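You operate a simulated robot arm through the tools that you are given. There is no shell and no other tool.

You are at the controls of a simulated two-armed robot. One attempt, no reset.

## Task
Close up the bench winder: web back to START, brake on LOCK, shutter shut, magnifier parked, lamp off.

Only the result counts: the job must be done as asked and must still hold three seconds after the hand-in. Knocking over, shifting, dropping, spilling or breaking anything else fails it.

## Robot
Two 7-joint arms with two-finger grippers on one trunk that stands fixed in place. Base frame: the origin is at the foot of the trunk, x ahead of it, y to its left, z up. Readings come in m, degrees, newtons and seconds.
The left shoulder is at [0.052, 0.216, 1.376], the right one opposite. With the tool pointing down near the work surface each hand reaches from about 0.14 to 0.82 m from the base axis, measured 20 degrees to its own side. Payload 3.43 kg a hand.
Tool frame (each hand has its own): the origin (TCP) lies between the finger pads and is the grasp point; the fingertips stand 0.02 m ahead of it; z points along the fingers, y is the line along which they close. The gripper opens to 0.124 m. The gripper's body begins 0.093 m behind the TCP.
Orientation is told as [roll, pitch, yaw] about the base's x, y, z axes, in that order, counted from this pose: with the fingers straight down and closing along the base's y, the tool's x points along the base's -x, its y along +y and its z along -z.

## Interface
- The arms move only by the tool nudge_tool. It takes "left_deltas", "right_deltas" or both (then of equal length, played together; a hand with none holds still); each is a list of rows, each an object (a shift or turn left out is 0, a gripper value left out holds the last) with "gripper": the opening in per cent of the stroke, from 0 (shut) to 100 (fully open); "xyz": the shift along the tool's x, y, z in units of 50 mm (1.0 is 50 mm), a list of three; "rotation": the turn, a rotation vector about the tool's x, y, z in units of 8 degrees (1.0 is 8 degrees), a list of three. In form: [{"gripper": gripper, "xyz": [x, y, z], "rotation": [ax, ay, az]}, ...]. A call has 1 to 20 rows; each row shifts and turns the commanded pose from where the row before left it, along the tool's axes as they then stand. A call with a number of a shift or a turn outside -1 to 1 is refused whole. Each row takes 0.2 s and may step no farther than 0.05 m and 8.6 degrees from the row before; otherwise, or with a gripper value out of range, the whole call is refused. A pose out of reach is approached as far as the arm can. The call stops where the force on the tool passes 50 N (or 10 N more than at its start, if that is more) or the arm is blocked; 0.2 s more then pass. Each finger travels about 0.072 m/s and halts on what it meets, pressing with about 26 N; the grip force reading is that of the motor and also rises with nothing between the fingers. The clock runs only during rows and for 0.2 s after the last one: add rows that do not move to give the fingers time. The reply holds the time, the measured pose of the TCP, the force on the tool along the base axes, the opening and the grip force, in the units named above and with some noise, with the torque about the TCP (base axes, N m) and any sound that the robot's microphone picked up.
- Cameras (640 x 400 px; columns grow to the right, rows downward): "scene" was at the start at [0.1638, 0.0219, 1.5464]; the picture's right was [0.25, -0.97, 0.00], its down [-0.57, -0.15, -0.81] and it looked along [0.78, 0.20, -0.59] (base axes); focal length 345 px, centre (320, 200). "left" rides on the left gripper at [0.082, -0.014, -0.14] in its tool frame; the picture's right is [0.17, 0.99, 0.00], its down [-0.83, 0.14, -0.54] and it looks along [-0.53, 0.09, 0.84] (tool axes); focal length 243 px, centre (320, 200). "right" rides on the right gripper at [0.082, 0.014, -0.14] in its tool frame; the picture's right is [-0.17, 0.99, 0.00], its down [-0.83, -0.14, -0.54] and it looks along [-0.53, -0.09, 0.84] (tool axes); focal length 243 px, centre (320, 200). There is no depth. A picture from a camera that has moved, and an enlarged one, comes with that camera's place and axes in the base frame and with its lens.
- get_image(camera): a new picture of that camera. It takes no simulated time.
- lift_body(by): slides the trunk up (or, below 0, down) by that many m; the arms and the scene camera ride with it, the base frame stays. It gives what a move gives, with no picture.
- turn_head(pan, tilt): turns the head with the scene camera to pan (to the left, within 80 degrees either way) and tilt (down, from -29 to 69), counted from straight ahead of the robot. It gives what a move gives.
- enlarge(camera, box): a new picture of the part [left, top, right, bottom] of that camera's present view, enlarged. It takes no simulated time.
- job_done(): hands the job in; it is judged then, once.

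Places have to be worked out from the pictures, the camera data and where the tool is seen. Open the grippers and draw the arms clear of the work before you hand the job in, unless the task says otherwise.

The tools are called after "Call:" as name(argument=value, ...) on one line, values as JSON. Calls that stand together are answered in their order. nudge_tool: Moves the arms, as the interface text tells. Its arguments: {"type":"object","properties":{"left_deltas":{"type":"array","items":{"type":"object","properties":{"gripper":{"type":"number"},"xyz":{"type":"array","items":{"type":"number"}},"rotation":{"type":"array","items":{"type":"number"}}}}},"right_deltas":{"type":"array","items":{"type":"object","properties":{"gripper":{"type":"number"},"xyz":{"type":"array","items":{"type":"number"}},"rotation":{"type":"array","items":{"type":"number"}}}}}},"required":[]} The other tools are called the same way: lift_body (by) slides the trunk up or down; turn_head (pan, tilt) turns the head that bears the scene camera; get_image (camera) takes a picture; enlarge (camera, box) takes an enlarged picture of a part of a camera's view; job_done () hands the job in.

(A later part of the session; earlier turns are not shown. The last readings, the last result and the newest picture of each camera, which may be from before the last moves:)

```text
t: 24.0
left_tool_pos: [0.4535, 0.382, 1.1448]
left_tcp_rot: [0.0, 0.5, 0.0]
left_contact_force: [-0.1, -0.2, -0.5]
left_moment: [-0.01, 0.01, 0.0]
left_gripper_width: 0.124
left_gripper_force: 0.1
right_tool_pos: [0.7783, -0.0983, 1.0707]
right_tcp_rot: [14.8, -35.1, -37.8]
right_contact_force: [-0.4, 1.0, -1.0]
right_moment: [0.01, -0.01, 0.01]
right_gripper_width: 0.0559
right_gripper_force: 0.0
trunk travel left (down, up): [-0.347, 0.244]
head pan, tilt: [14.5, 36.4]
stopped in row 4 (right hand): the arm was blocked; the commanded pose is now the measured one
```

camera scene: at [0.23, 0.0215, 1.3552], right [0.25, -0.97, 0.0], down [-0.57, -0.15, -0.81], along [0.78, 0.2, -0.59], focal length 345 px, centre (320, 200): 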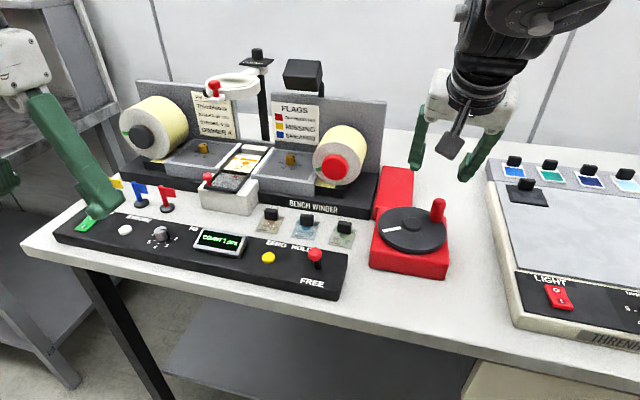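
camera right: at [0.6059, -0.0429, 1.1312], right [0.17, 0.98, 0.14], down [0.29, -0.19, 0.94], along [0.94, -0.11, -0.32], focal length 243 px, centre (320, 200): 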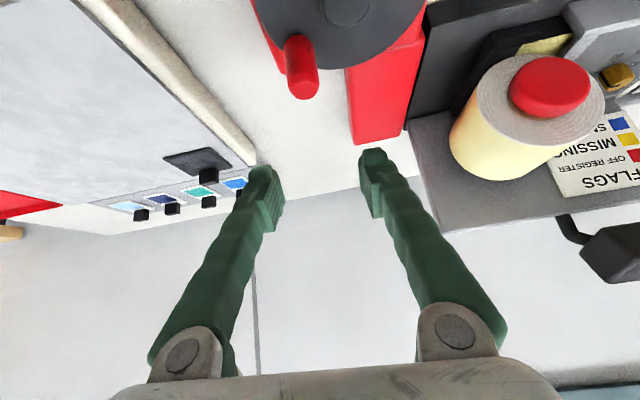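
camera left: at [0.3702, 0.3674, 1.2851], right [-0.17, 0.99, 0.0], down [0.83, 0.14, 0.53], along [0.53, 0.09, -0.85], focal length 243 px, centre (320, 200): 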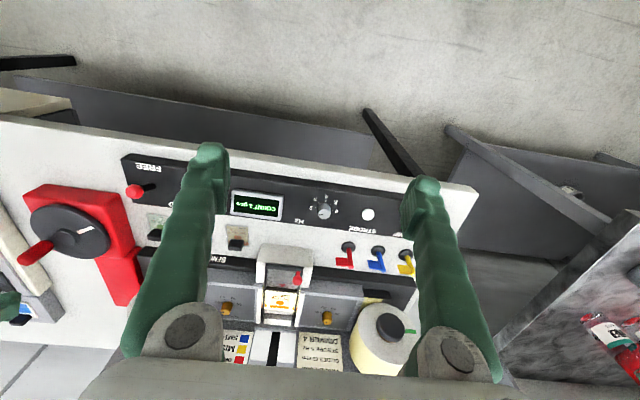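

I'll look at the arm's geometry in this pose.

Call:
turn_head(pan=-20, tilt=20)

Call:
get_image(camera="scene")

Call:
get_image(camera="right")

```text
t: 25.0
left_tool_pos: [0.4524, 0.382, 1.1445]
left_tcp_rot: [0.0, 0.4, 0.0]
left_contact_force: [-0.6, 1.0, 0.4]
left_moment: [0.0, 0.01, 0.0]
left_gripper_width: 0.124
left_gripper_force: 0.0
right_tool_pos: [0.7779, -0.0967, 1.0711]
right_tcp_rot: [14.8, -35.1, -37.6]
right_contact_force: [-0.4, 0.0, -0.7]
right_moment: [0.01, 0.01, 0.03]
right_gripper_width: 0.0556
right_gripper_force: 0.0
trunk travel left (down, up): [-0.347, 0.244]
head pan, tilt: [-20.0, 20.0]
```

```text
taken
camera scene: at [0.2335, -0.0317, 1.381], right [-0.34, -0.94, 0.0], down [-0.32, 0.12, -0.94], along [0.88, -0.32, -0.34], focal length 345 px, centre (320, 200)
```

scene: 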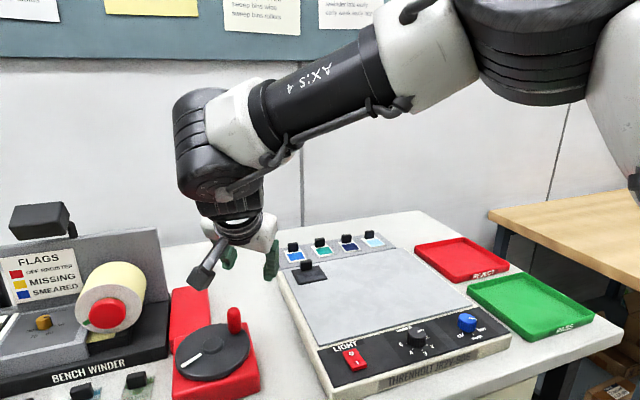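

```text
taken
camera right: at [0.6481, -0.024, 1.1357], right [0.58, 0.76, 0.3], down [0.15, -0.46, 0.88], along [0.8, -0.46, -0.38], focal length 243 px, centre (320, 200)
```

right: 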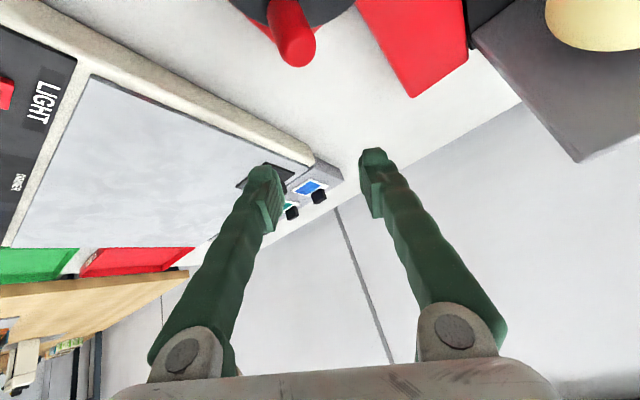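

The forearm comes in from the right with the elbow out, so tilting the hand much nearer horizontal should be far easier. I'll back off, then rotate to pitch ≈ -65° with zero roll and yaw.

Call:
nudge_tool(right_deltas=[{"xyz": [0.354, -0.29, -0.503]}, {"xyz": [0.354, -0.29, -0.503]}, {"xyz": [0.354, -0.29, -0.503]}, {"rotation": [-0.313, -0.525, -0.579]}, {"rotation": [-0.313, -0.525, -0.579]}, {"rotation": [-0.313, -0.525, -0.579]}, {"rotation": [-0.313, -0.525, -0.579]}, {"rotation": [-0.313, -0.525, -0.579]}, {"rotation": [-0.313, -0.525, -0.579]}, {"xyz": [0, 0, 0]}])

```text
t: 27.2
left_tool_pos: [0.4524, 0.3805, 1.1453]
left_tcp_rot: [0.0, 0.4, 0.0]
left_contact_force: [0.4, -0.6, -1.0]
left_moment: [-0.01, 0.0, -0.02]
left_gripper_width: 0.1239
left_gripper_force: 0.0
right_tool_pos: [0.6764, -0.0939, 1.0892]
right_tcp_rot: [-0.7, -65.0, 1.0]
right_contact_force: [-0.5, -0.4, 0.3]
right_moment: [-0.05, -0.01, 0.0]
right_gripper_width: 0.0558
right_gripper_force: 0.1
trunk travel left (down, up): [-0.347, 0.244]
head pan, tilt: [-20.0, 20.0]
```

That pose is reached cleanly. I'll test the far-left corner of the crank circle at a safe height.

Call:
nudge_tool(right_deltas=[{"xyz": [-0.04, 0.57, 0.4425]}, {"xyz": [-0.04, 0.57, 0.4425]}, {"xyz": [-0.04, 0.57, 0.4425]}, {"xyz": [-0.04, 0.57, 0.4425]}, {"xyz": [0, 0, 0]}])

```text
t: 28.4
left_tool_pos: [0.4523, 0.3818, 1.1458]
left_tcp_rot: [0.1, 0.4, -0.1]
left_contact_force: [-0.7, -0.2, 0.8]
left_moment: [0.01, 0.01, 0.04]
left_gripper_width: 0.1239
left_gripper_force: 0.1
right_tool_pos: [0.7612, 0.0166, 1.0601]
right_tcp_rot: [0.0, -65.1, -0.1]
right_contact_force: [0.3, -0.4, 0.6]
right_moment: [0.02, 0.02, 0.01]
right_gripper_width: 0.0556
right_gripper_force: 0.1
trunk travel left (down, up): [-0.347, 0.244]
head pan, tilt: [-20.0, 20.0]
```

Everything over the crank is reachable in this pose. I'll move over the handle and descend around it.

Call:
nudge_tool(right_deltas=[{"xyz": [0.175, -0.746, -0.139]}, {"xyz": [0.175, -0.746, -0.139]}, {"xyz": [0, 0, 0]}, {"xyz": [0.36, 0, 0.169]}, {"xyz": [0.36, 0, 0.169]}, {"xyz": [0.34, 0, 0.16]}, {"xyz": [0, 0, 0]}])

Call:
get_image(camera="right")

Call:
enlarge(camera="scene", box=[120, 220, 320, 400])

```text
t: 30.0
left_tool_pos: [0.4531, 0.3814, 1.1443]
left_tcp_rot: [0.0, 0.4, 0.0]
left_contact_force: [0.8, 0.2, 0.0]
left_moment: [0.0, -0.01, -0.04]
left_gripper_width: 0.124
left_gripper_force: 0.1
right_tool_pos: [0.7421, -0.0556, 0.9905]
right_tcp_rot: [-0.5, -65.1, 0.8]
right_contact_force: [-0.2, 0.0, 0.4]
right_moment: [-0.02, 0.01, -0.01]
right_gripper_width: 0.0559
right_gripper_force: 0.0
trunk travel left (down, up): [-0.347, 0.244]
head pan, tilt: [-20.0, 20.0]
```

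```text
taken
camera right: at [0.5805, -0.0418, 0.9739], right [0.06, 0.99, 0.15], down [-0.14, -0.14, 0.98], along [0.99, -0.08, 0.13], focal length 243 px, centre (320, 200)
```

right: 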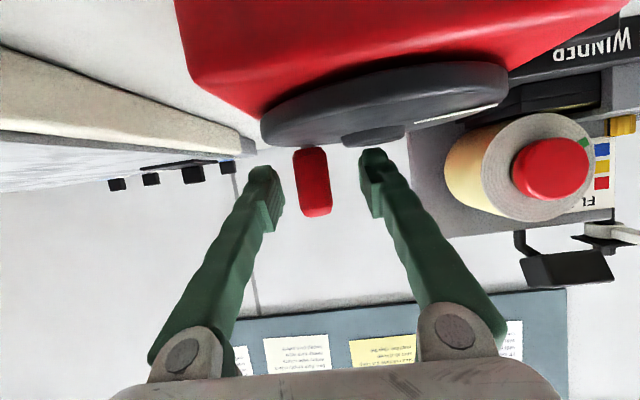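

```text
2.22 times, centred on (220, 310) of scene
camera zoom: at [0.2332, -0.032, 1.3811], right [-0.34, -0.94, 0.0], down [-0.32, 0.12, -0.94], along [0.88, -0.32, -0.34], focal length 766 px, centre (542, -44)
```

zoom: 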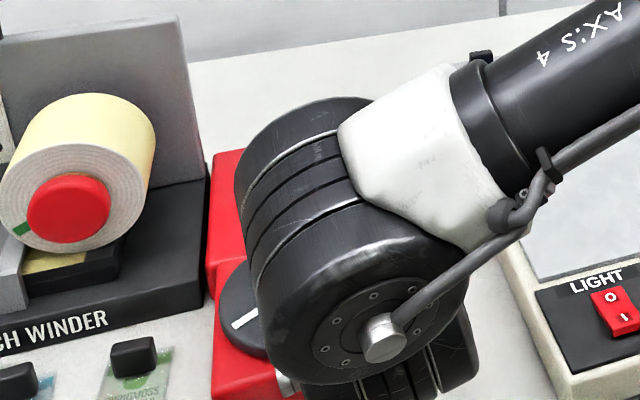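

The handle is between the pads and slightly right of centre. I'll close on it.

Call:
nudge_tool(right_deltas=[{"gripper": 0, "xyz": [0, -0.05, 0]}, {"xyz": [0, 0, 0]}, {"xyz": [0, 0, 0]}])

Call:
turn_head(pan=14.5, tilt=36.4)

Call:
get_image(camera="scene")

Call:
get_image(camera="right")

```text
t: 30.8
left_tool_pos: [0.4528, 0.3809, 1.1434]
left_tcp_rot: [0.0, 0.5, 0.0]
left_contact_force: [-0.2, -0.2, -0.3]
left_moment: [-0.01, 0.0, 0.01]
left_gripper_width: 0.1239
left_gripper_force: 0.0
right_tool_pos: [0.7419, -0.0592, 0.9896]
right_tcp_rot: [-0.6, -65.0, 1.0]
right_contact_force: [1.6, -4.4, -1.2]
right_moment: [-0.12, 0.12, 0.01]
right_gripper_width: 0.0198
right_gripper_force: 45.1
trunk travel left (down, up): [-0.347, 0.244]
head pan, tilt: [-20.0, 20.0]
```

```text
t: 31.8
left_tool_pos: [0.4538, 0.3817, 1.1449]
left_tcp_rot: [0.1, 0.4, -0.1]
left_contact_force: [0.0, -0.2, 0.1]
left_moment: [0.02, -0.01, 0.03]
left_gripper_width: 0.1242
left_gripper_force: 0.0
right_tool_pos: [0.742, -0.0586, 0.9904]
right_tcp_rot: [-0.6, -65.0, 0.8]
right_contact_force: [3.4, -8.1, -2.1]
right_moment: [-0.15, -0.03, 0.0]
right_gripper_width: 0.0197
right_gripper_force: 44.3
trunk travel left (down, up): [-0.347, 0.244]
head pan, tilt: [14.5, 36.4]
```

```text
taken
camera scene: at [0.2312, 0.0208, 1.355], right [0.25, -0.97, 0.0], down [-0.57, -0.15, -0.8], along [0.78, 0.2, -0.59], focal length 345 px, centre (320, 200)
```

scene: 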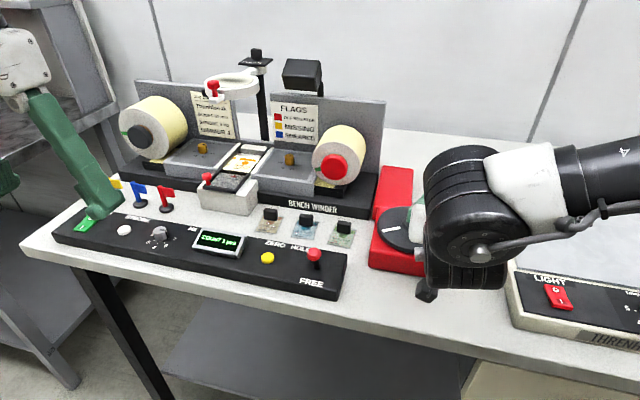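

```text
taken
camera right: at [0.5807, -0.0451, 0.9737], right [0.07, 0.99, 0.15], down [-0.14, -0.14, 0.98], along [0.99, -0.08, 0.13], focal length 243 px, centre (320, 200)
```

right: 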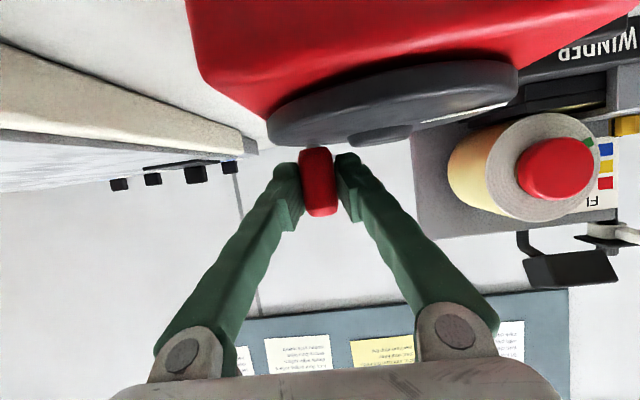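

Firm grip on the handle. I'll turn 30° counter-clockwise and watch.

Call:
nudge_tool(right_deltas=[{"xyz": [-0.0527, 0.0952, 0.1131]}, {"xyz": [-0.0449, 0.1152, 0.0963]}, {"xyz": [-0.0358, 0.132, 0.0769]}, {"xyz": [0, 0, 0]}])

Call:
enlarge(camera="scene", box=[200, 120, 300, 220])

Call:
get_image(camera="right")

Call:
enlarge(camera="scene", box=[300, 120, 460, 280])

```text
t: 32.8
left_tool_pos: [0.4545, 0.3813, 1.1443]
left_tcp_rot: [-0.1, 0.5, 0.1]
left_contact_force: [0.1, 0.0, -0.3]
left_moment: [0.0, 0.02, -0.03]
left_gripper_width: 0.1242
left_gripper_force: 0.1
right_tool_pos: [0.7601, -0.0412, 0.9892]
right_tcp_rot: [-0.4, -65.0, 0.7]
right_contact_force: [14.1, -7.1, -5.4]
right_moment: [-0.07, -0.25, 0.0]
right_gripper_width: 0.0197
right_gripper_force: 44.9
trunk travel left (down, up): [-0.347, 0.244]
head pan, tilt: [14.5, 36.4]
```

```text
4.00 times, centred on (250, 170) of scene
camera zoom: at [0.2329, 0.0209, 1.3547], right [0.25, -0.97, 0.0], down [-0.58, -0.15, -0.8], along [0.78, 0.2, -0.59], focal length 1378 px, centre (600, 320)
```

zoom: 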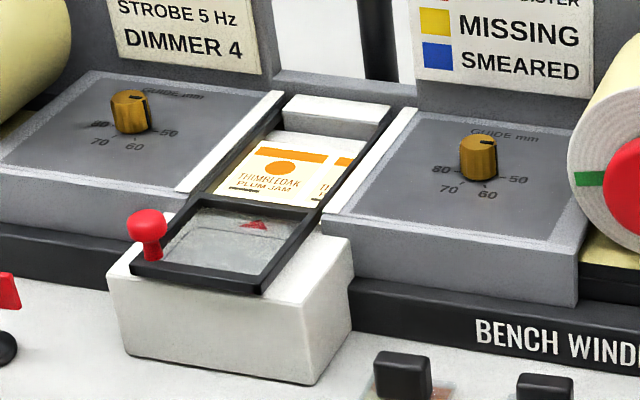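

```text
taken
camera right: at [0.5975, -0.028, 0.9737], right [0.07, 0.99, 0.15], down [-0.14, -0.14, 0.98], along [0.99, -0.08, 0.13], focal length 243 px, centre (320, 200)
```

right: 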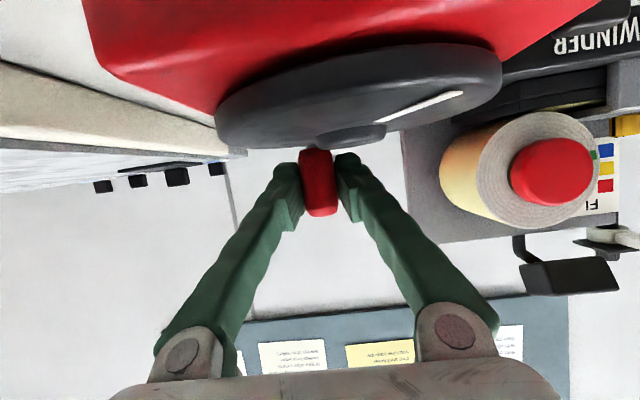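

```text
2.50 times, centred on (380, 200) of scene
camera zoom: at [0.2329, 0.0209, 1.3547], right [0.25, -0.97, 0.0], down [-0.58, -0.15, -0.8], along [0.78, 0.2, -0.59], focal length 861 px, centre (170, 200)
```

zoom: 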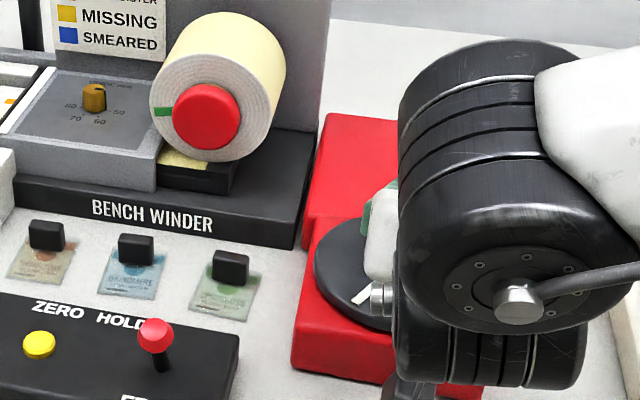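

Turning counter-clockwise moves the web left, back toward the supply roll. I'll read the count display before continuing.

Call:
enlarge(camera="scene", box=[180, 220, 280, 270])

Call:
enlarge(camera="left", box=[220, 230, 380, 340])

```text
6.40 times, centred on (230, 245) of scene
camera zoom: at [0.2329, 0.0209, 1.3547], right [0.25, -0.97, 0.0], down [-0.58, -0.15, -0.8], along [0.78, 0.2, -0.59], focal length 2205 px, centre (896, -88)
```

zoom: 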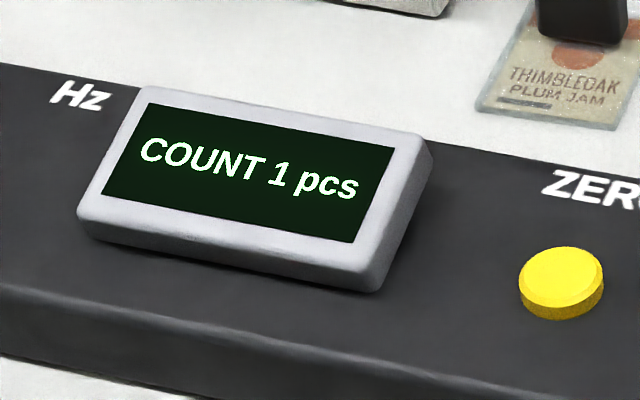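

```text
3.64 times, centred on (300, 285) of left
camera zoom: at [0.3729, 0.3668, 1.2844], right [-0.17, 0.99, 0.0], down [0.84, 0.14, 0.53], along [0.52, 0.09, -0.85], focal length 882 px, centre (393, -109)
```

zoom: 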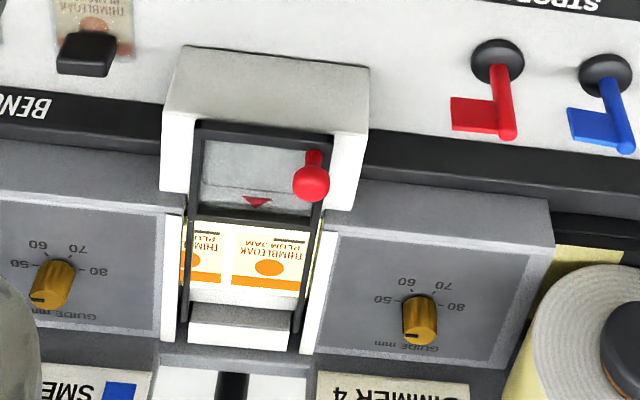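

The count still reads 1. The left camera gives a good gate view, so I'll keep turning counter-clockwise another 60°.

Call:
nudge_tool(right_deltas=[{"xyz": [-0.039, 0.135, 0.083]}, {"xyz": [-0.016, 0.16, 0.034]}, {"xyz": [-0.004, 0.164, 0.009]}, {"xyz": [0.008, 0.163, -0.017]}, {"xyz": [0.02, 0.157, -0.043]}, {"xyz": [0.031, 0.146, -0.067]}, {"xyz": [0, 0, 0]}])

Call:
enlarge(camera="left", box=[220, 230, 380, 340])

Call:
get_image(camera="right")

Call:
enlarge(camera="scene", box=[180, 120, 340, 270])

```text
t: 34.4
left_tool_pos: [0.4548, 0.3813, 1.1443]
left_tcp_rot: [0.0, 0.5, 0.0]
left_contact_force: [-0.3, 0.3, 0.3]
left_moment: [-0.04, 0.03, 0.0]
left_gripper_width: 0.124
left_gripper_force: 0.1
right_tool_pos: [0.7632, -0.0066, 0.9902]
right_tcp_rot: [0.5, -64.8, -1.3]
right_contact_force: [6.4, 1.6, -11.2]
right_moment: [0.06, -0.24, 0.0]
right_gripper_width: 0.0194
right_gripper_force: 45.1
trunk travel left (down, up): [-0.347, 0.244]
head pan, tilt: [14.5, 36.4]
```

```text
3.64 times, centred on (300, 285) of left
camera zoom: at [0.3726, 0.368, 1.284], right [-0.17, 0.99, 0.0], down [0.84, 0.14, 0.53], along [0.52, 0.09, -0.85], focal length 882 px, centre (393, -109)
```

zoom: 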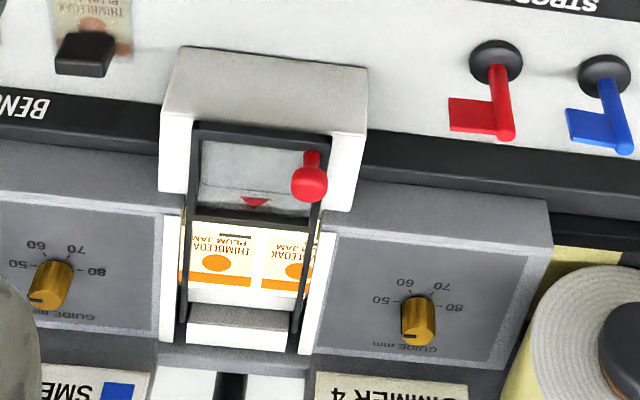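

```text
taken
camera right: at [0.6017, 0.0103, 0.9746], right [0.09, 0.98, 0.15], down [-0.14, -0.14, 0.98], along [0.99, -0.1, 0.12], focal length 243 px, centre (320, 200)
```

right: 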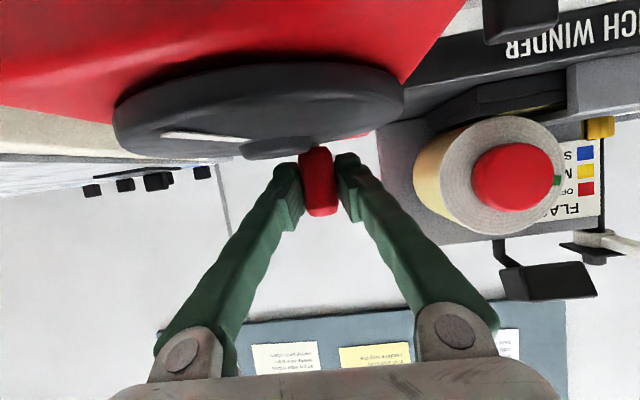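

```text
2.67 times, centred on (260, 195) of scene
camera zoom: at [0.2325, 0.0222, 1.3546], right [0.25, -0.97, 0.0], down [-0.58, -0.15, -0.8], along [0.78, 0.2, -0.59], focal length 919 px, centre (480, 213)
```

zoom: 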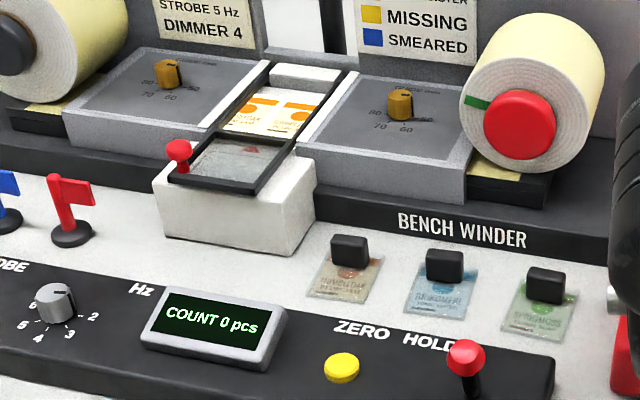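

The count dropped to 0 and the web moved further back. I'll hold a moment to see where the hand settles, and check the reading.

Call:
nudge_tool(right_deltas=[{"xyz": [0, 0, 0]}, {"xyz": [0, 0, 0]}])

Call:
enlarge(camera="scene", box=[220, 130, 290, 200])

```text
t: 35.0
left_tool_pos: [0.4546, 0.3814, 1.1434]
left_tcp_rot: [0.0, 0.5, 0.0]
left_contact_force: [-0.1, 0.0, 0.1]
left_moment: [0.0, -0.02, -0.01]
left_gripper_width: 0.1239
left_gripper_force: 0.1
right_tool_pos: [0.7638, -0.0062, 0.9906]
right_tcp_rot: [0.4, -64.7, -1.1]
right_contact_force: [3.1, 0.1, -17.1]
right_moment: [0.0, 0.06, -0.01]
right_gripper_width: 0.0191
right_gripper_force: 44.5
trunk travel left (down, up): [-0.347, 0.244]
head pan, tilt: [14.5, 36.4]
```

```text
5.71 times, centred on (255, 165) of scene
camera zoom: at [0.2328, 0.0221, 1.3546], right [0.25, -0.97, 0.0], down [-0.58, -0.15, -0.8], along [0.78, 0.2, -0.59], focal length 1969 px, centre (691, 400)
```

zoom: 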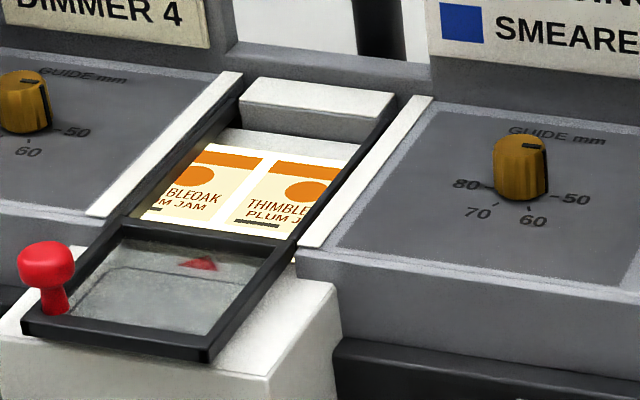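

Labels still fill the gate, with no START mark yet. I'll continue 30° more counter-clockwise.

Call:
nudge_tool(right_deltas=[{"xyz": [0.041, 0.131, -0.089]}, {"xyz": [0.05, 0.112, -0.108]}, {"xyz": [0.058, 0.09, -0.124]}, {"xyz": [0, 0, 0]}])

Call:
enlarge(camera="scene", box=[180, 120, 340, 270])

Call:
get_image(camera="right")

```text
t: 35.9
left_tool_pos: [0.4583, 0.381, 1.1424]
left_tcp_rot: [0.0, 0.7, 0.0]
left_contact_force: [0.3, -0.3, -0.8]
left_moment: [0.0, 0.02, 0.01]
left_gripper_width: 0.1242
left_gripper_force: 0.0
right_tool_pos: [0.7647, -0.0229, 0.9905]
right_tcp_rot: [2.1, -64.9, -6.0]
right_contact_force: [24.0, -0.9, -18.4]
right_moment: [0.09, 0.78, 0.02]
right_gripper_width: 0.0192
right_gripper_force: 45.5
trunk travel left (down, up): [-0.347, 0.244]
head pan, tilt: [14.5, 36.4]
stopped in row 4 (right hand): the force on the tool passed its limit at 53 N (the readings are from after the stop); the commanded pose is now the measured one
```

```text
2.67 times, centred on (260, 195) of scene
camera zoom: at [0.2362, 0.0212, 1.3538], right [0.25, -0.97, 0.0], down [-0.58, -0.15, -0.8], along [0.78, 0.2, -0.6], focal length 919 px, centre (480, 213)
```

zoom: 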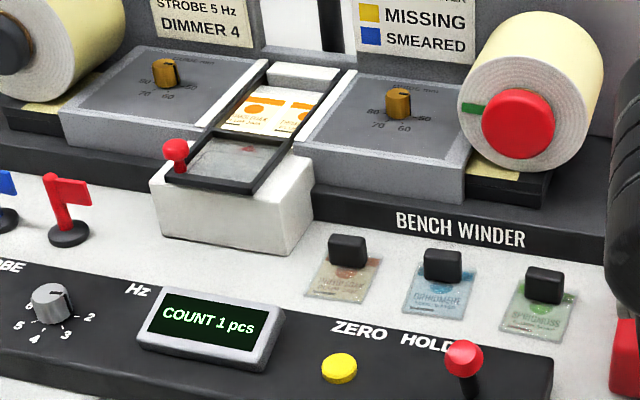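

```text
taken
camera right: at [0.605, 0.0034, 0.9746], right [0.14, 0.98, 0.17], down [-0.15, -0.14, 0.98], along [0.98, -0.16, 0.12], focal length 243 px, centre (320, 200)
```

right: 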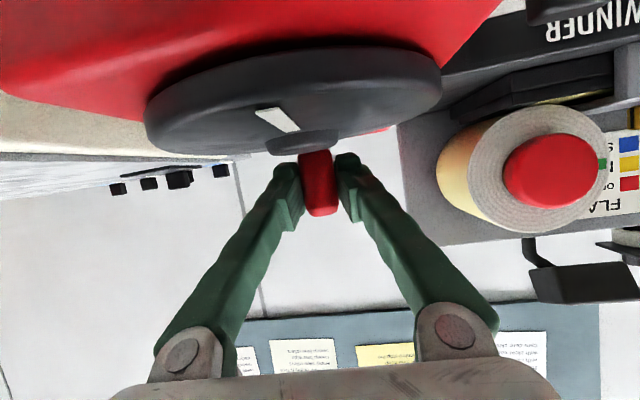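

The hand got dragged back instead of following the circle, and the force built up. I'll release, lift clear and test the same path without load to tell an arm limit from a crank stop.

Call:
nudge_tool(right_deltas=[{"gripper": 35}, {"xyz": [0, 0, 0]}, {"xyz": [-0.45, 0, -0.21]}, {"xyz": [-0.45, 0, -0.21]}, {"xyz": [0, 0, 0]}])

Call:
get_image(camera="scene")

Call:
get_image(camera="right")

```text
t: 37.1
left_tool_pos: [0.4521, 0.3809, 1.1434]
left_tcp_rot: [0.1, 0.4, 0.0]
left_contact_force: [-0.6, 1.0, -0.1]
left_moment: [-0.05, 0.03, 0.0]
left_gripper_width: 0.1239
left_gripper_force: 0.0
right_tool_pos: [0.7571, -0.0186, 1.0453]
right_tcp_rot: [1.8, -65.4, -5.2]
right_contact_force: [0.3, 0.2, -0.2]
right_moment: [0.02, 0.02, -0.03]
right_gripper_width: 0.0434
right_gripper_force: 0.1
trunk travel left (down, up): [-0.347, 0.244]
head pan, tilt: [14.5, 36.4]
```

```text
taken
camera scene: at [0.2304, 0.0222, 1.3551], right [0.25, -0.97, 0.0], down [-0.57, -0.15, -0.8], along [0.78, 0.2, -0.59], focal length 345 px, centre (320, 200)
```

scene: 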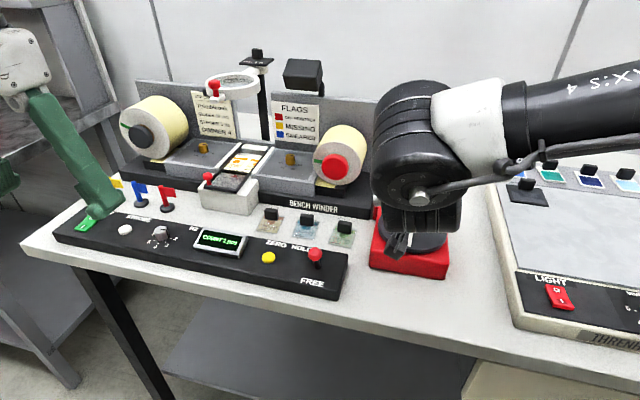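

```text
taken
camera right: at [0.5974, 0.006, 1.0279], right [0.13, 0.98, 0.16], down [-0.15, -0.14, 0.98], along [0.98, -0.15, 0.13], focal length 243 px, centre (320, 200)
```

right: 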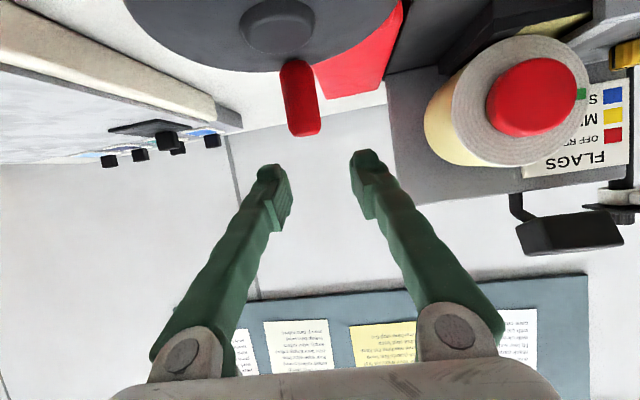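

The handle now sits at about -7°, near (0.766, -0.026). I'll test the unloaded path toward (0.74, 0.02) with the yaw corrected.

Call:
nudge_tool(right_deltas=[{"rotation": [-0.49, 0, -0.48]}, {"xyz": [0, 0, 0]}, {"xyz": [0.048, 0.257, -0.103]}, {"xyz": [0.048, 0.257, -0.103]}, {"xyz": [0.048, 0.257, -0.103]}, {"xyz": [0, 0, 0]}])

```text
t: 38.5
left_tool_pos: [0.4514, 0.3819, 1.145]
left_tcp_rot: [0.0, 0.4, 0.1]
left_contact_force: [-0.2, 0.0, -0.3]
left_moment: [-0.01, 0.0, -0.02]
left_gripper_width: 0.1237
left_gripper_force: 0.0
right_tool_pos: [0.7441, 0.0119, 1.045]
right_tcp_rot: [-1.7, -65.2, 2.3]
right_contact_force: [0.8, -0.5, -0.6]
right_moment: [0.0, -0.02, 0.01]
right_gripper_width: 0.0434
right_gripper_force: 0.1
trunk travel left (down, up): [-0.347, 0.244]
head pan, tilt: [14.5, 36.4]
```

Unloaded, the arm gets there. I'll check the same spot at crank height, with the fingers closed and clear of the handle, to see if the limit depends on height.

Call:
nudge_tool(right_deltas=[{"gripper": 0, "xyz": [0.05, 0.16, -0.1]}, {"xyz": [0, 0, 0]}, {"xyz": [0.33, 0, 0.155]}, {"xyz": [0.33, 0, 0.155]}, {"xyz": [0.33, 0, 0.155]}, {"xyz": [0, 0, 0]}])

Call:
get_image(camera="scene")

Call:
get_image(camera="right")

```text
t: 40.1
left_tool_pos: [0.4522, 0.3822, 1.1438]
left_tcp_rot: [0.0, 0.5, 0.0]
left_contact_force: [-0.9, -0.7, 0.0]
left_moment: [0.06, -0.01, 0.01]
left_gripper_width: 0.1239
left_gripper_force: 0.0
right_tool_pos: [0.7404, 0.0409, 1.0362]
right_tcp_rot: [15.0, -65.2, -12.9]
right_contact_force: [0.3, 1.0, 0.4]
right_moment: [0.0, -0.02, 0.01]
right_gripper_width: 0.0002
right_gripper_force: 25.7
trunk travel left (down, up): [-0.347, 0.244]
head pan, tilt: [14.5, 36.4]
stopped in row 6 (right hand): the arm was blocked; the commanded pose is now the measured one
```

```text
taken
camera scene: at [0.2306, 0.0217, 1.3551], right [0.25, -0.97, 0.0], down [-0.57, -0.15, -0.8], along [0.78, 0.2, -0.59], focal length 345 px, centre (320, 200)
```

scene: 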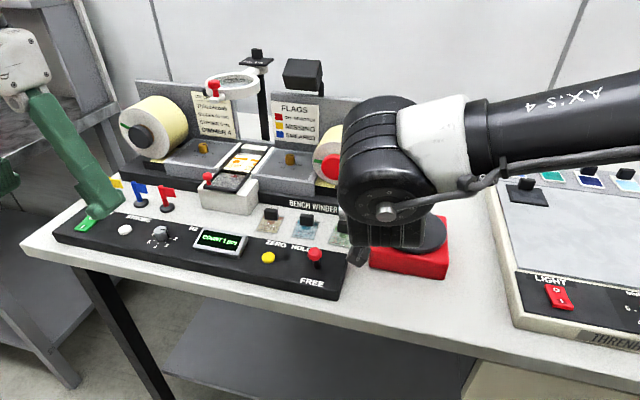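

```text
taken
camera right: at [0.5799, 0.0543, 1.0188], right [0.05, 0.96, 0.26], down [-0.15, -0.25, 0.96], along [0.99, -0.09, 0.13], focal length 243 px, centre (320, 200)
```

right: 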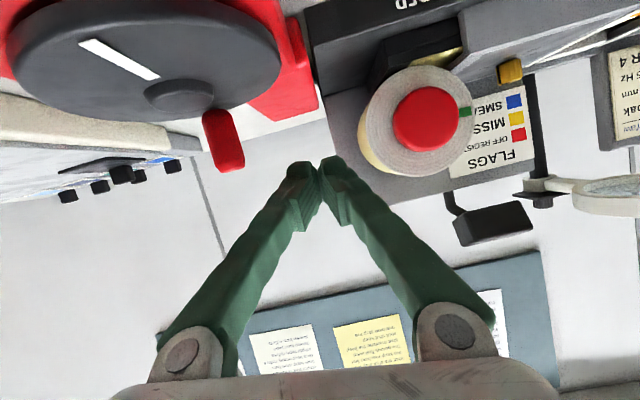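

This confirms an arm limit: the arm can't get this low at these shoulder heights. I'll raise the right hand well clear and check it before lowering the trunk.

Call:
nudge_tool(right_deltas=[{"xyz": [-0.372, 0.057, -0.386]}, {"xyz": [-0.372, 0.057, -0.386]}, {"xyz": [-0.372, 0.057, -0.386]}, {"xyz": [-0.372, 0.057, -0.386]}, {"xyz": [0, 0, 0]}])

```text
t: 41.3
left_tool_pos: [0.4534, 0.3825, 1.1445]
left_tcp_rot: [-0.1, 0.4, 0.0]
left_contact_force: [0.2, -0.1, -0.3]
left_moment: [-0.02, 0.03, 0.0]
left_gripper_width: 0.124
left_gripper_force: 0.1
right_tool_pos: [0.7003, 0.0448, 1.1356]
right_tcp_rot: [14.3, -65.3, -11.7]
right_contact_force: [-0.1, 0.0, 0.8]
right_moment: [0.01, -0.03, -0.02]
right_gripper_width: 0.0001
right_gripper_force: 26.4
trunk travel left (down, up): [-0.347, 0.244]
head pan, tilt: [14.5, 36.4]
```

Both hands are clear, so I'll lower the trunk 0.12 m.

Call:
lift_body(by=-0.12)

```text
t: 42.8
left_tool_pos: [0.4527, 0.381, 1.0247]
left_tcp_rot: [0.0, 0.3, -0.1]
left_contact_force: [-0.8, 0.0, -0.5]
left_moment: [-0.02, 0.01, -0.01]
left_gripper_width: 0.1238
left_gripper_force: 0.1
right_tool_pos: [0.6977, 0.0452, 1.0156]
right_tcp_rot: [14.3, -65.2, -12.1]
right_contact_force: [-0.2, -1.0, -1.1]
right_moment: [0.04, -0.03, 0.01]
right_gripper_width: 0.0
right_gripper_force: 26.0
trunk travel left (down, up): [-0.227, 0.364]
head pan, tilt: [14.5, 36.4]
```

Trunk lowered without contact. I'll straighten the right tool, then move to the handle (near φ = -7°) at a safe height.

Call:
nudge_tool(right_deltas=[{"gripper": 40, "xyz": [-0.544, 0, -0.254], "rotation": [0.2, 0.05, -0.32]}, {"rotation": [0.21, 0.05, -0.31]}, {"xyz": [0, 0, 0]}, {"xyz": [0, 0, 0]}])

Call:
get_image(camera="right")

Call:
get_image(camera="scene")

```text
t: 43.8
left_tool_pos: [0.4522, 0.3807, 1.0239]
left_tcp_rot: [0.0, 0.4, 0.1]
left_contact_force: [-0.7, 1.0, 0.5]
left_moment: [0.0, 0.01, 0.0]
left_gripper_width: 0.124
left_gripper_force: 0.0
right_tool_pos: [0.6977, 0.0417, 1.0438]
right_tcp_rot: [-0.2, -65.2, 0.4]
right_contact_force: [-0.1, -0.3, -1.0]
right_moment: [-0.02, 0.05, -0.02]
right_gripper_width: 0.0497
right_gripper_force: 0.0
trunk travel left (down, up): [-0.227, 0.364]
head pan, tilt: [14.5, 36.4]
```

```text
taken
camera right: at [0.5367, 0.0559, 1.0273], right [0.06, 0.99, 0.15], down [-0.14, -0.14, 0.98], along [0.99, -0.08, 0.13], focal length 243 px, centre (320, 200)
```

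right: 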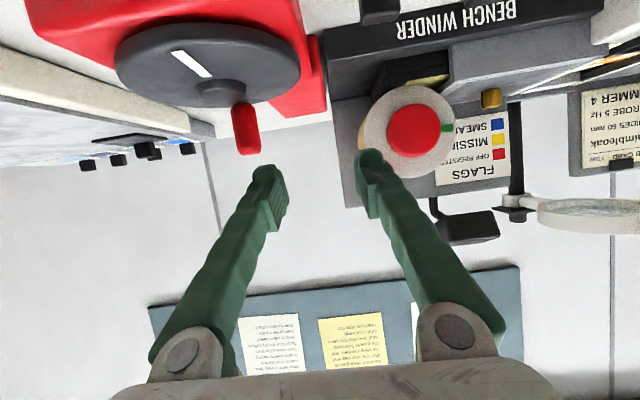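

```text
taken
camera scene: at [0.2644, 0.0221, 1.2318], right [0.25, -0.97, 0.0], down [-0.57, -0.15, -0.8], along [0.78, 0.2, -0.59], focal length 345 px, centre (320, 200)
```

scene: 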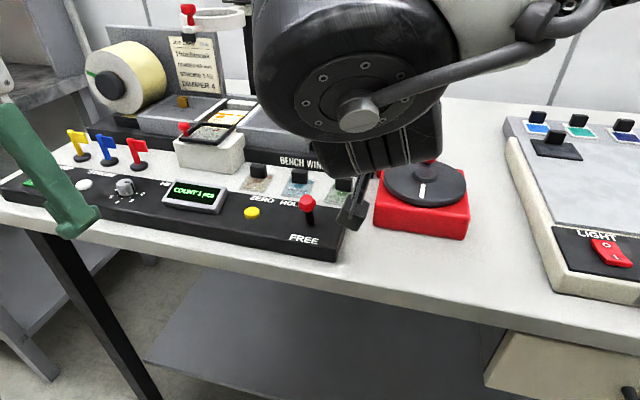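

The tool is straight now. I'll move above the handle at about (0.763, -0.021).

Call:
nudge_tool(right_deltas=[{"xyz": [-0.184, -0.418, 0.395]}, {"xyz": [-0.184, -0.418, 0.395]}, {"xyz": [-0.184, -0.418, 0.395]}, {"xyz": [0, 0, 0]}])

Call:
get_image(camera="right")

```text
t: 44.8
left_tool_pos: [0.4527, 0.3822, 1.0238]
left_tcp_rot: [-0.1, 0.3, 0.0]
left_contact_force: [0.4, 0.0, 0.1]
left_moment: [-0.03, -0.01, 0.02]
left_gripper_width: 0.1239
left_gripper_force: 0.2
right_tool_pos: [0.7646, -0.0208, 1.0454]
right_tcp_rot: [0.0, -65.1, 0.3]
right_contact_force: [0.0, -0.3, 0.0]
right_moment: [-0.03, -0.02, 0.02]
right_gripper_width: 0.0495
right_gripper_force: 0.1
trunk travel left (down, up): [-0.227, 0.364]
head pan, tilt: [14.5, 36.4]
```

```text
taken
camera right: at [0.6036, -0.0065, 1.0279], right [0.06, 0.99, 0.15], down [-0.14, -0.14, 0.98], along [0.99, -0.08, 0.13], focal length 243 px, centre (320, 200)
```

right: 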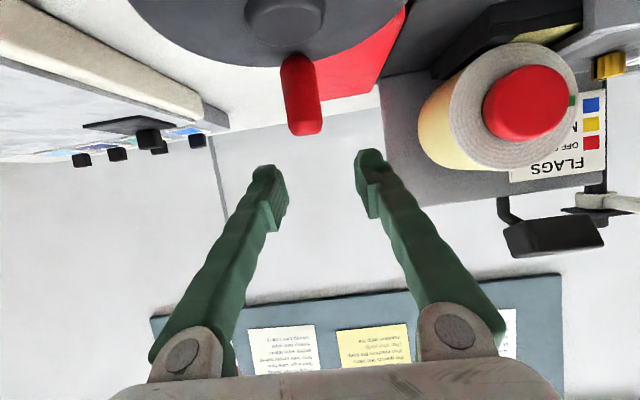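

Aligned over the handle. Descending to crank height.

Call:
nudge_tool(right_deltas=[{"xyz": [0.33, -0.015, 0.155]}, {"xyz": [0.33, -0.015, 0.155]}, {"xyz": [0.33, -0.015, 0.155]}, {"xyz": [0, 0, 0]}])

Call:
get_image(camera="right")

```text
t: 45.8
left_tool_pos: [0.4523, 0.3813, 1.0238]
left_tcp_rot: [0.0, 0.4, 0.0]
left_contact_force: [-0.3, -0.4, 0.2]
left_moment: [0.02, -0.01, 0.0]
left_gripper_width: 0.1239
left_gripper_force: 0.0
right_tool_pos: [0.7645, -0.0231, 0.9901]
right_tcp_rot: [0.0, -65.2, 0.3]
right_contact_force: [-0.4, -0.4, -0.3]
right_moment: [-0.01, 0.01, 0.01]
right_gripper_width: 0.0498
right_gripper_force: 0.1
trunk travel left (down, up): [-0.227, 0.364]
head pan, tilt: [14.5, 36.4]
```

```text
taken
camera right: at [0.6033, -0.0099, 0.9726], right [0.06, 0.99, 0.15], down [-0.14, -0.14, 0.98], along [0.99, -0.08, 0.13], focal length 243 px, centre (320, 200)
```

right: 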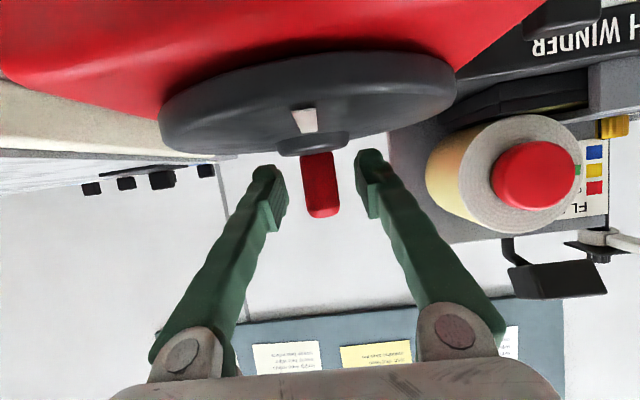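

Now I'll close and turn 40° counter-clockwise.

Call:
nudge_tool(right_deltas=[{"gripper": 0, "xyz": [0, 0, 0]}, {"xyz": [0, 0, 0]}, {"xyz": [0, 0, 0]}, {"xyz": [0, 0.164, 0.002]}, {"xyz": [0.0115, 0.162, -0.025]}, {"xyz": [0.023, 0.154, -0.049]}, {"xyz": [0.034, 0.143, -0.073]}, {"xyz": [0, 0, 0]}])

Call:
get_image(camera="right")

Call:
get_image(camera="scene")

Call:
get_image(camera="left")

```text
t: 47.6
left_tool_pos: [0.4521, 0.3815, 1.0253]
left_tcp_rot: [0.0, 0.4, 0.0]
left_contact_force: [-0.9, -0.6, -0.2]
left_moment: [0.01, 0.01, 0.02]
left_gripper_width: 0.124
left_gripper_force: 0.0
right_tool_pos: [0.7562, 0.008, 0.9882]
right_tcp_rot: [0.0, -65.2, 0.3]
right_contact_force: [-7.2, -4.1, -4.2]
right_moment: [-0.04, 0.24, 0.0]
right_gripper_width: 0.0192
right_gripper_force: 44.7
trunk travel left (down, up): [-0.227, 0.364]
head pan, tilt: [14.5, 36.4]
```

```text
taken
camera right: at [0.5947, 0.0214, 0.9725], right [0.06, 0.99, 0.15], down [-0.14, -0.14, 0.98], along [0.99, -0.08, 0.13], focal length 243 px, centre (320, 200)
```

right: 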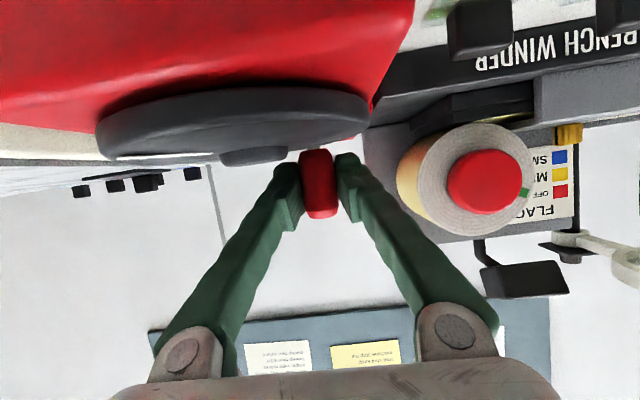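

```text
taken
camera scene: at [0.264, 0.0214, 1.2319], right [0.25, -0.97, 0.0], down [-0.57, -0.15, -0.81], along [0.78, 0.2, -0.59], focal length 345 px, centre (320, 200)
```

scene: 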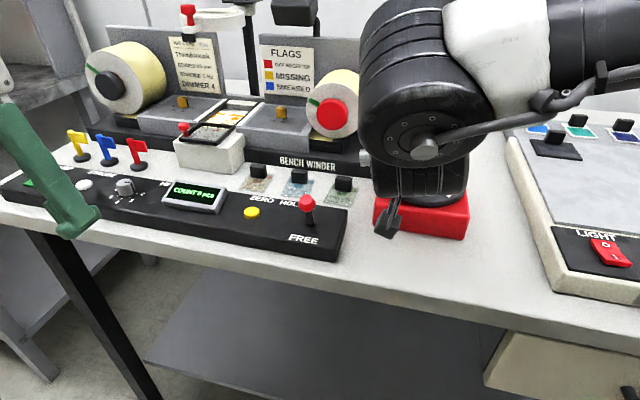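

```text
taken
camera left: at [0.3702, 0.3672, 1.1651], right [-0.17, 0.99, 0.0], down [0.83, 0.14, 0.53], along [0.53, 0.09, -0.85], focal length 243 px, centre (320, 200)
```

left: 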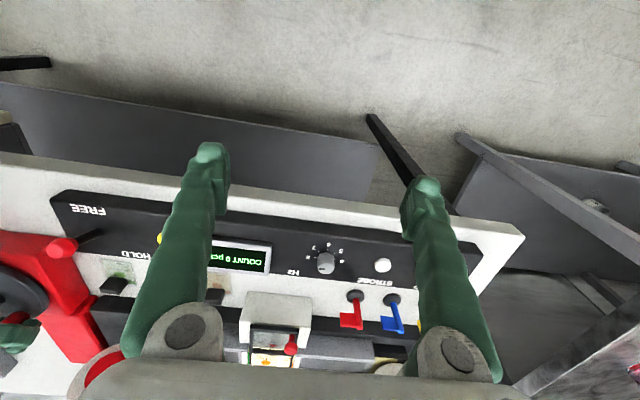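

It tracks properly now and the count reads 0. I'll check the gate.

Call:
enlarge(camera="scene", box=[165, 85, 265, 175])

Call:
enlarge(camera="scene", box=[300, 60, 380, 150])

```text
4.44 times, centred on (215, 130) of scene
camera zoom: at [0.264, 0.0214, 1.2319], right [0.25, -0.97, 0.0], down [-0.57, -0.15, -0.81], along [0.78, 0.2, -0.59], focal length 1531 px, centre (787, 511)
```

zoom: 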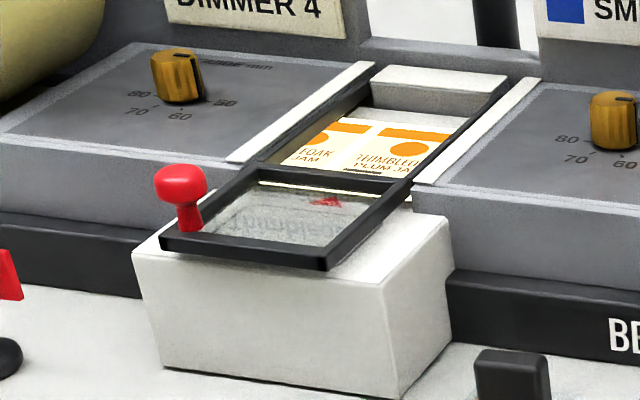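

```text
4.44 times, centred on (340, 105) of scene
camera zoom: at [0.264, 0.0214, 1.2319], right [0.25, -0.97, 0.0], down [-0.57, -0.15, -0.81], along [0.78, 0.2, -0.59], focal length 1531 px, centre (231, 622)
```

zoom: 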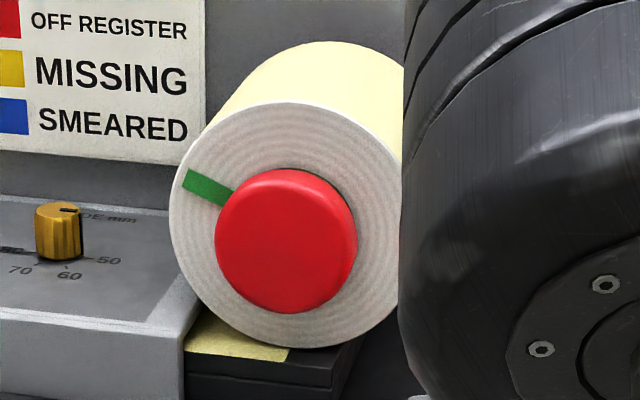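

Still labels in the gate and no START. I'll turn 60° more.

Call:
nudge_tool(right_deltas=[{"xyz": [0.044, 0.1264, -0.0945]}, {"xyz": [0.0526, 0.1064, -0.113]}, {"xyz": [0.0597, 0.0832, -0.128]}, {"xyz": [0.0648, 0.0574, -0.139]}, {"xyz": [0.0681, 0.0298, -0.146]}, {"xyz": [0.0692, 0.0016, -0.1485]}, {"xyz": [0, 0, 0]}])

Call:
enlarge(camera="scene", box=[165, 85, 265, 175])

Call:
get_image(camera="right")

Call:
get_image(camera="scene")

```text
t: 49.2
left_tool_pos: [0.4519, 0.3806, 1.0242]
left_tcp_rot: [0.1, 0.5, 0.0]
left_contact_force: [0.5, -0.6, -0.3]
left_moment: [0.0, 0.01, 0.01]
left_gripper_width: 0.1241
left_gripper_force: 0.0
right_tool_pos: [0.7154, 0.0254, 0.9892]
right_tcp_rot: [0.1, -65.2, 0.2]
right_contact_force: [3.6, -19.3, -6.4]
right_moment: [-0.24, -0.08, 0.03]
right_gripper_width: 0.0188
right_gripper_force: 44.9
trunk travel left (down, up): [-0.227, 0.364]
head pan, tilt: [14.5, 36.4]
```

```text
4.44 times, centred on (215, 130) of scene
camera zoom: at [0.2654, 0.0196, 1.2316], right [0.25, -0.97, 0.0], down [-0.58, -0.15, -0.8], along [0.78, 0.2, -0.59], focal length 1531 px, centre (787, 511)
```

zoom: 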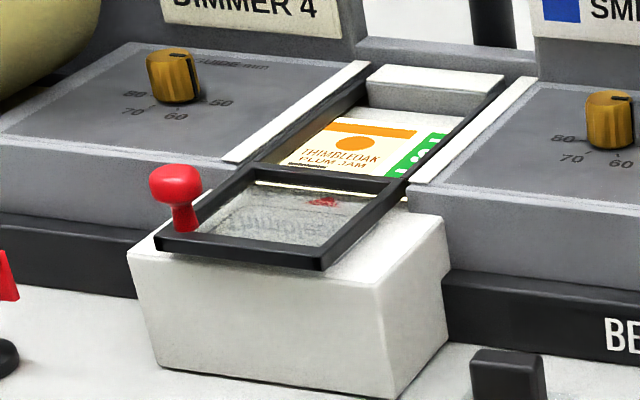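

```text
taken
camera right: at [0.5537, 0.0388, 0.9724], right [0.07, 0.99, 0.15], down [-0.14, -0.14, 0.98], along [0.99, -0.09, 0.13], focal length 243 px, centre (320, 200)
```

right: 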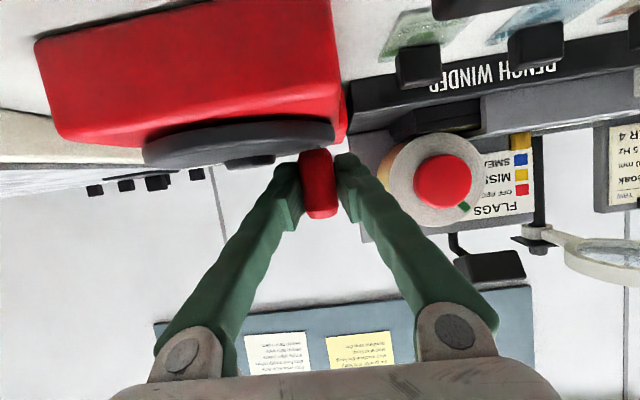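

```text
taken
camera scene: at [0.2654, 0.0196, 1.2316], right [0.25, -0.97, 0.0], down [-0.58, -0.15, -0.8], along [0.78, 0.2, -0.59], focal length 345 px, centre (320, 200)
```

scene: 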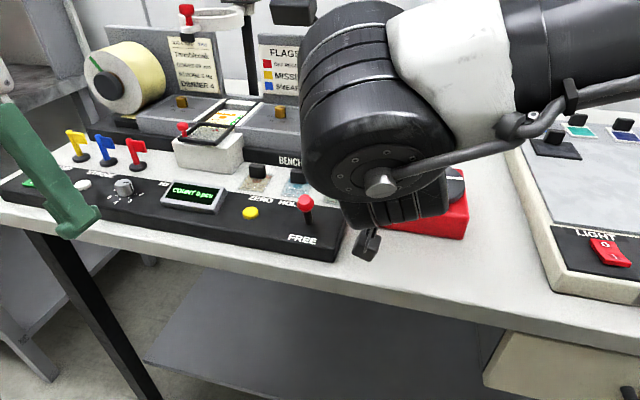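

A green START patch is coming in from the right. I need about 60° more to centre it on the red pointer, so I'll take 30° now.

Call:
nudge_tool(right_deltas=[{"xyz": [0.064, -0.066, -0.1374]}, {"xyz": [0.0625, -0.052, -0.134]}, {"xyz": [0.0575, -0.078, -0.123]}, {"xyz": [0, 0, 0]}])

Call:
enlarge(camera="scene", box=[165, 85, 265, 175])

Call:
get_image(camera="right")

```text
t: 50.2
left_tool_pos: [0.4531, 0.381, 1.0242]
left_tcp_rot: [0.0, 0.5, 0.0]
left_contact_force: [0.1, 0.2, -0.7]
left_moment: [0.01, -0.01, -0.03]
left_gripper_width: 0.1242
left_gripper_force: 0.0
right_tool_pos: [0.694, 0.0166, 0.9882]
right_tcp_rot: [0.1, -65.0, 0.1]
right_contact_force: [11.8, -14.3, -3.0]
right_moment: [-0.13, -0.16, 0.03]
right_gripper_width: 0.0186
right_gripper_force: 44.7
trunk travel left (down, up): [-0.227, 0.364]
head pan, tilt: [14.5, 36.4]
```

```text
4.44 times, centred on (215, 130) of scene
camera zoom: at [0.2662, 0.0203, 1.2315], right [0.25, -0.97, 0.0], down [-0.58, -0.15, -0.8], along [0.78, 0.2, -0.59], focal length 1531 px, centre (787, 511)
```

zoom: 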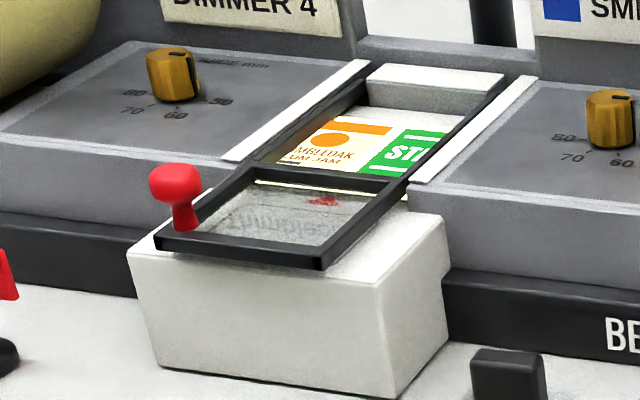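

```text
taken
camera right: at [0.532, 0.0295, 0.9724], right [0.07, 0.99, 0.15], down [-0.14, -0.14, 0.98], along [0.99, -0.09, 0.13], focal length 243 px, centre (320, 200)
```

right: 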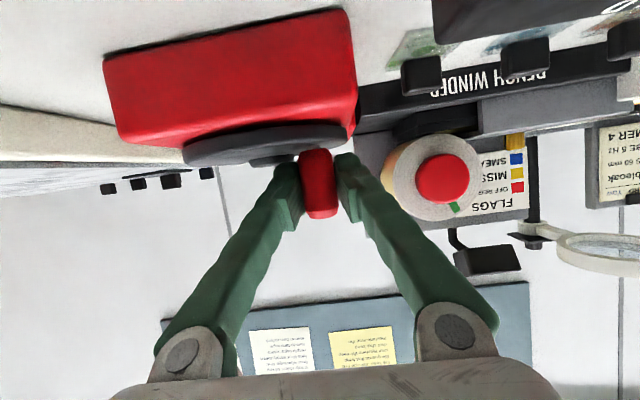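

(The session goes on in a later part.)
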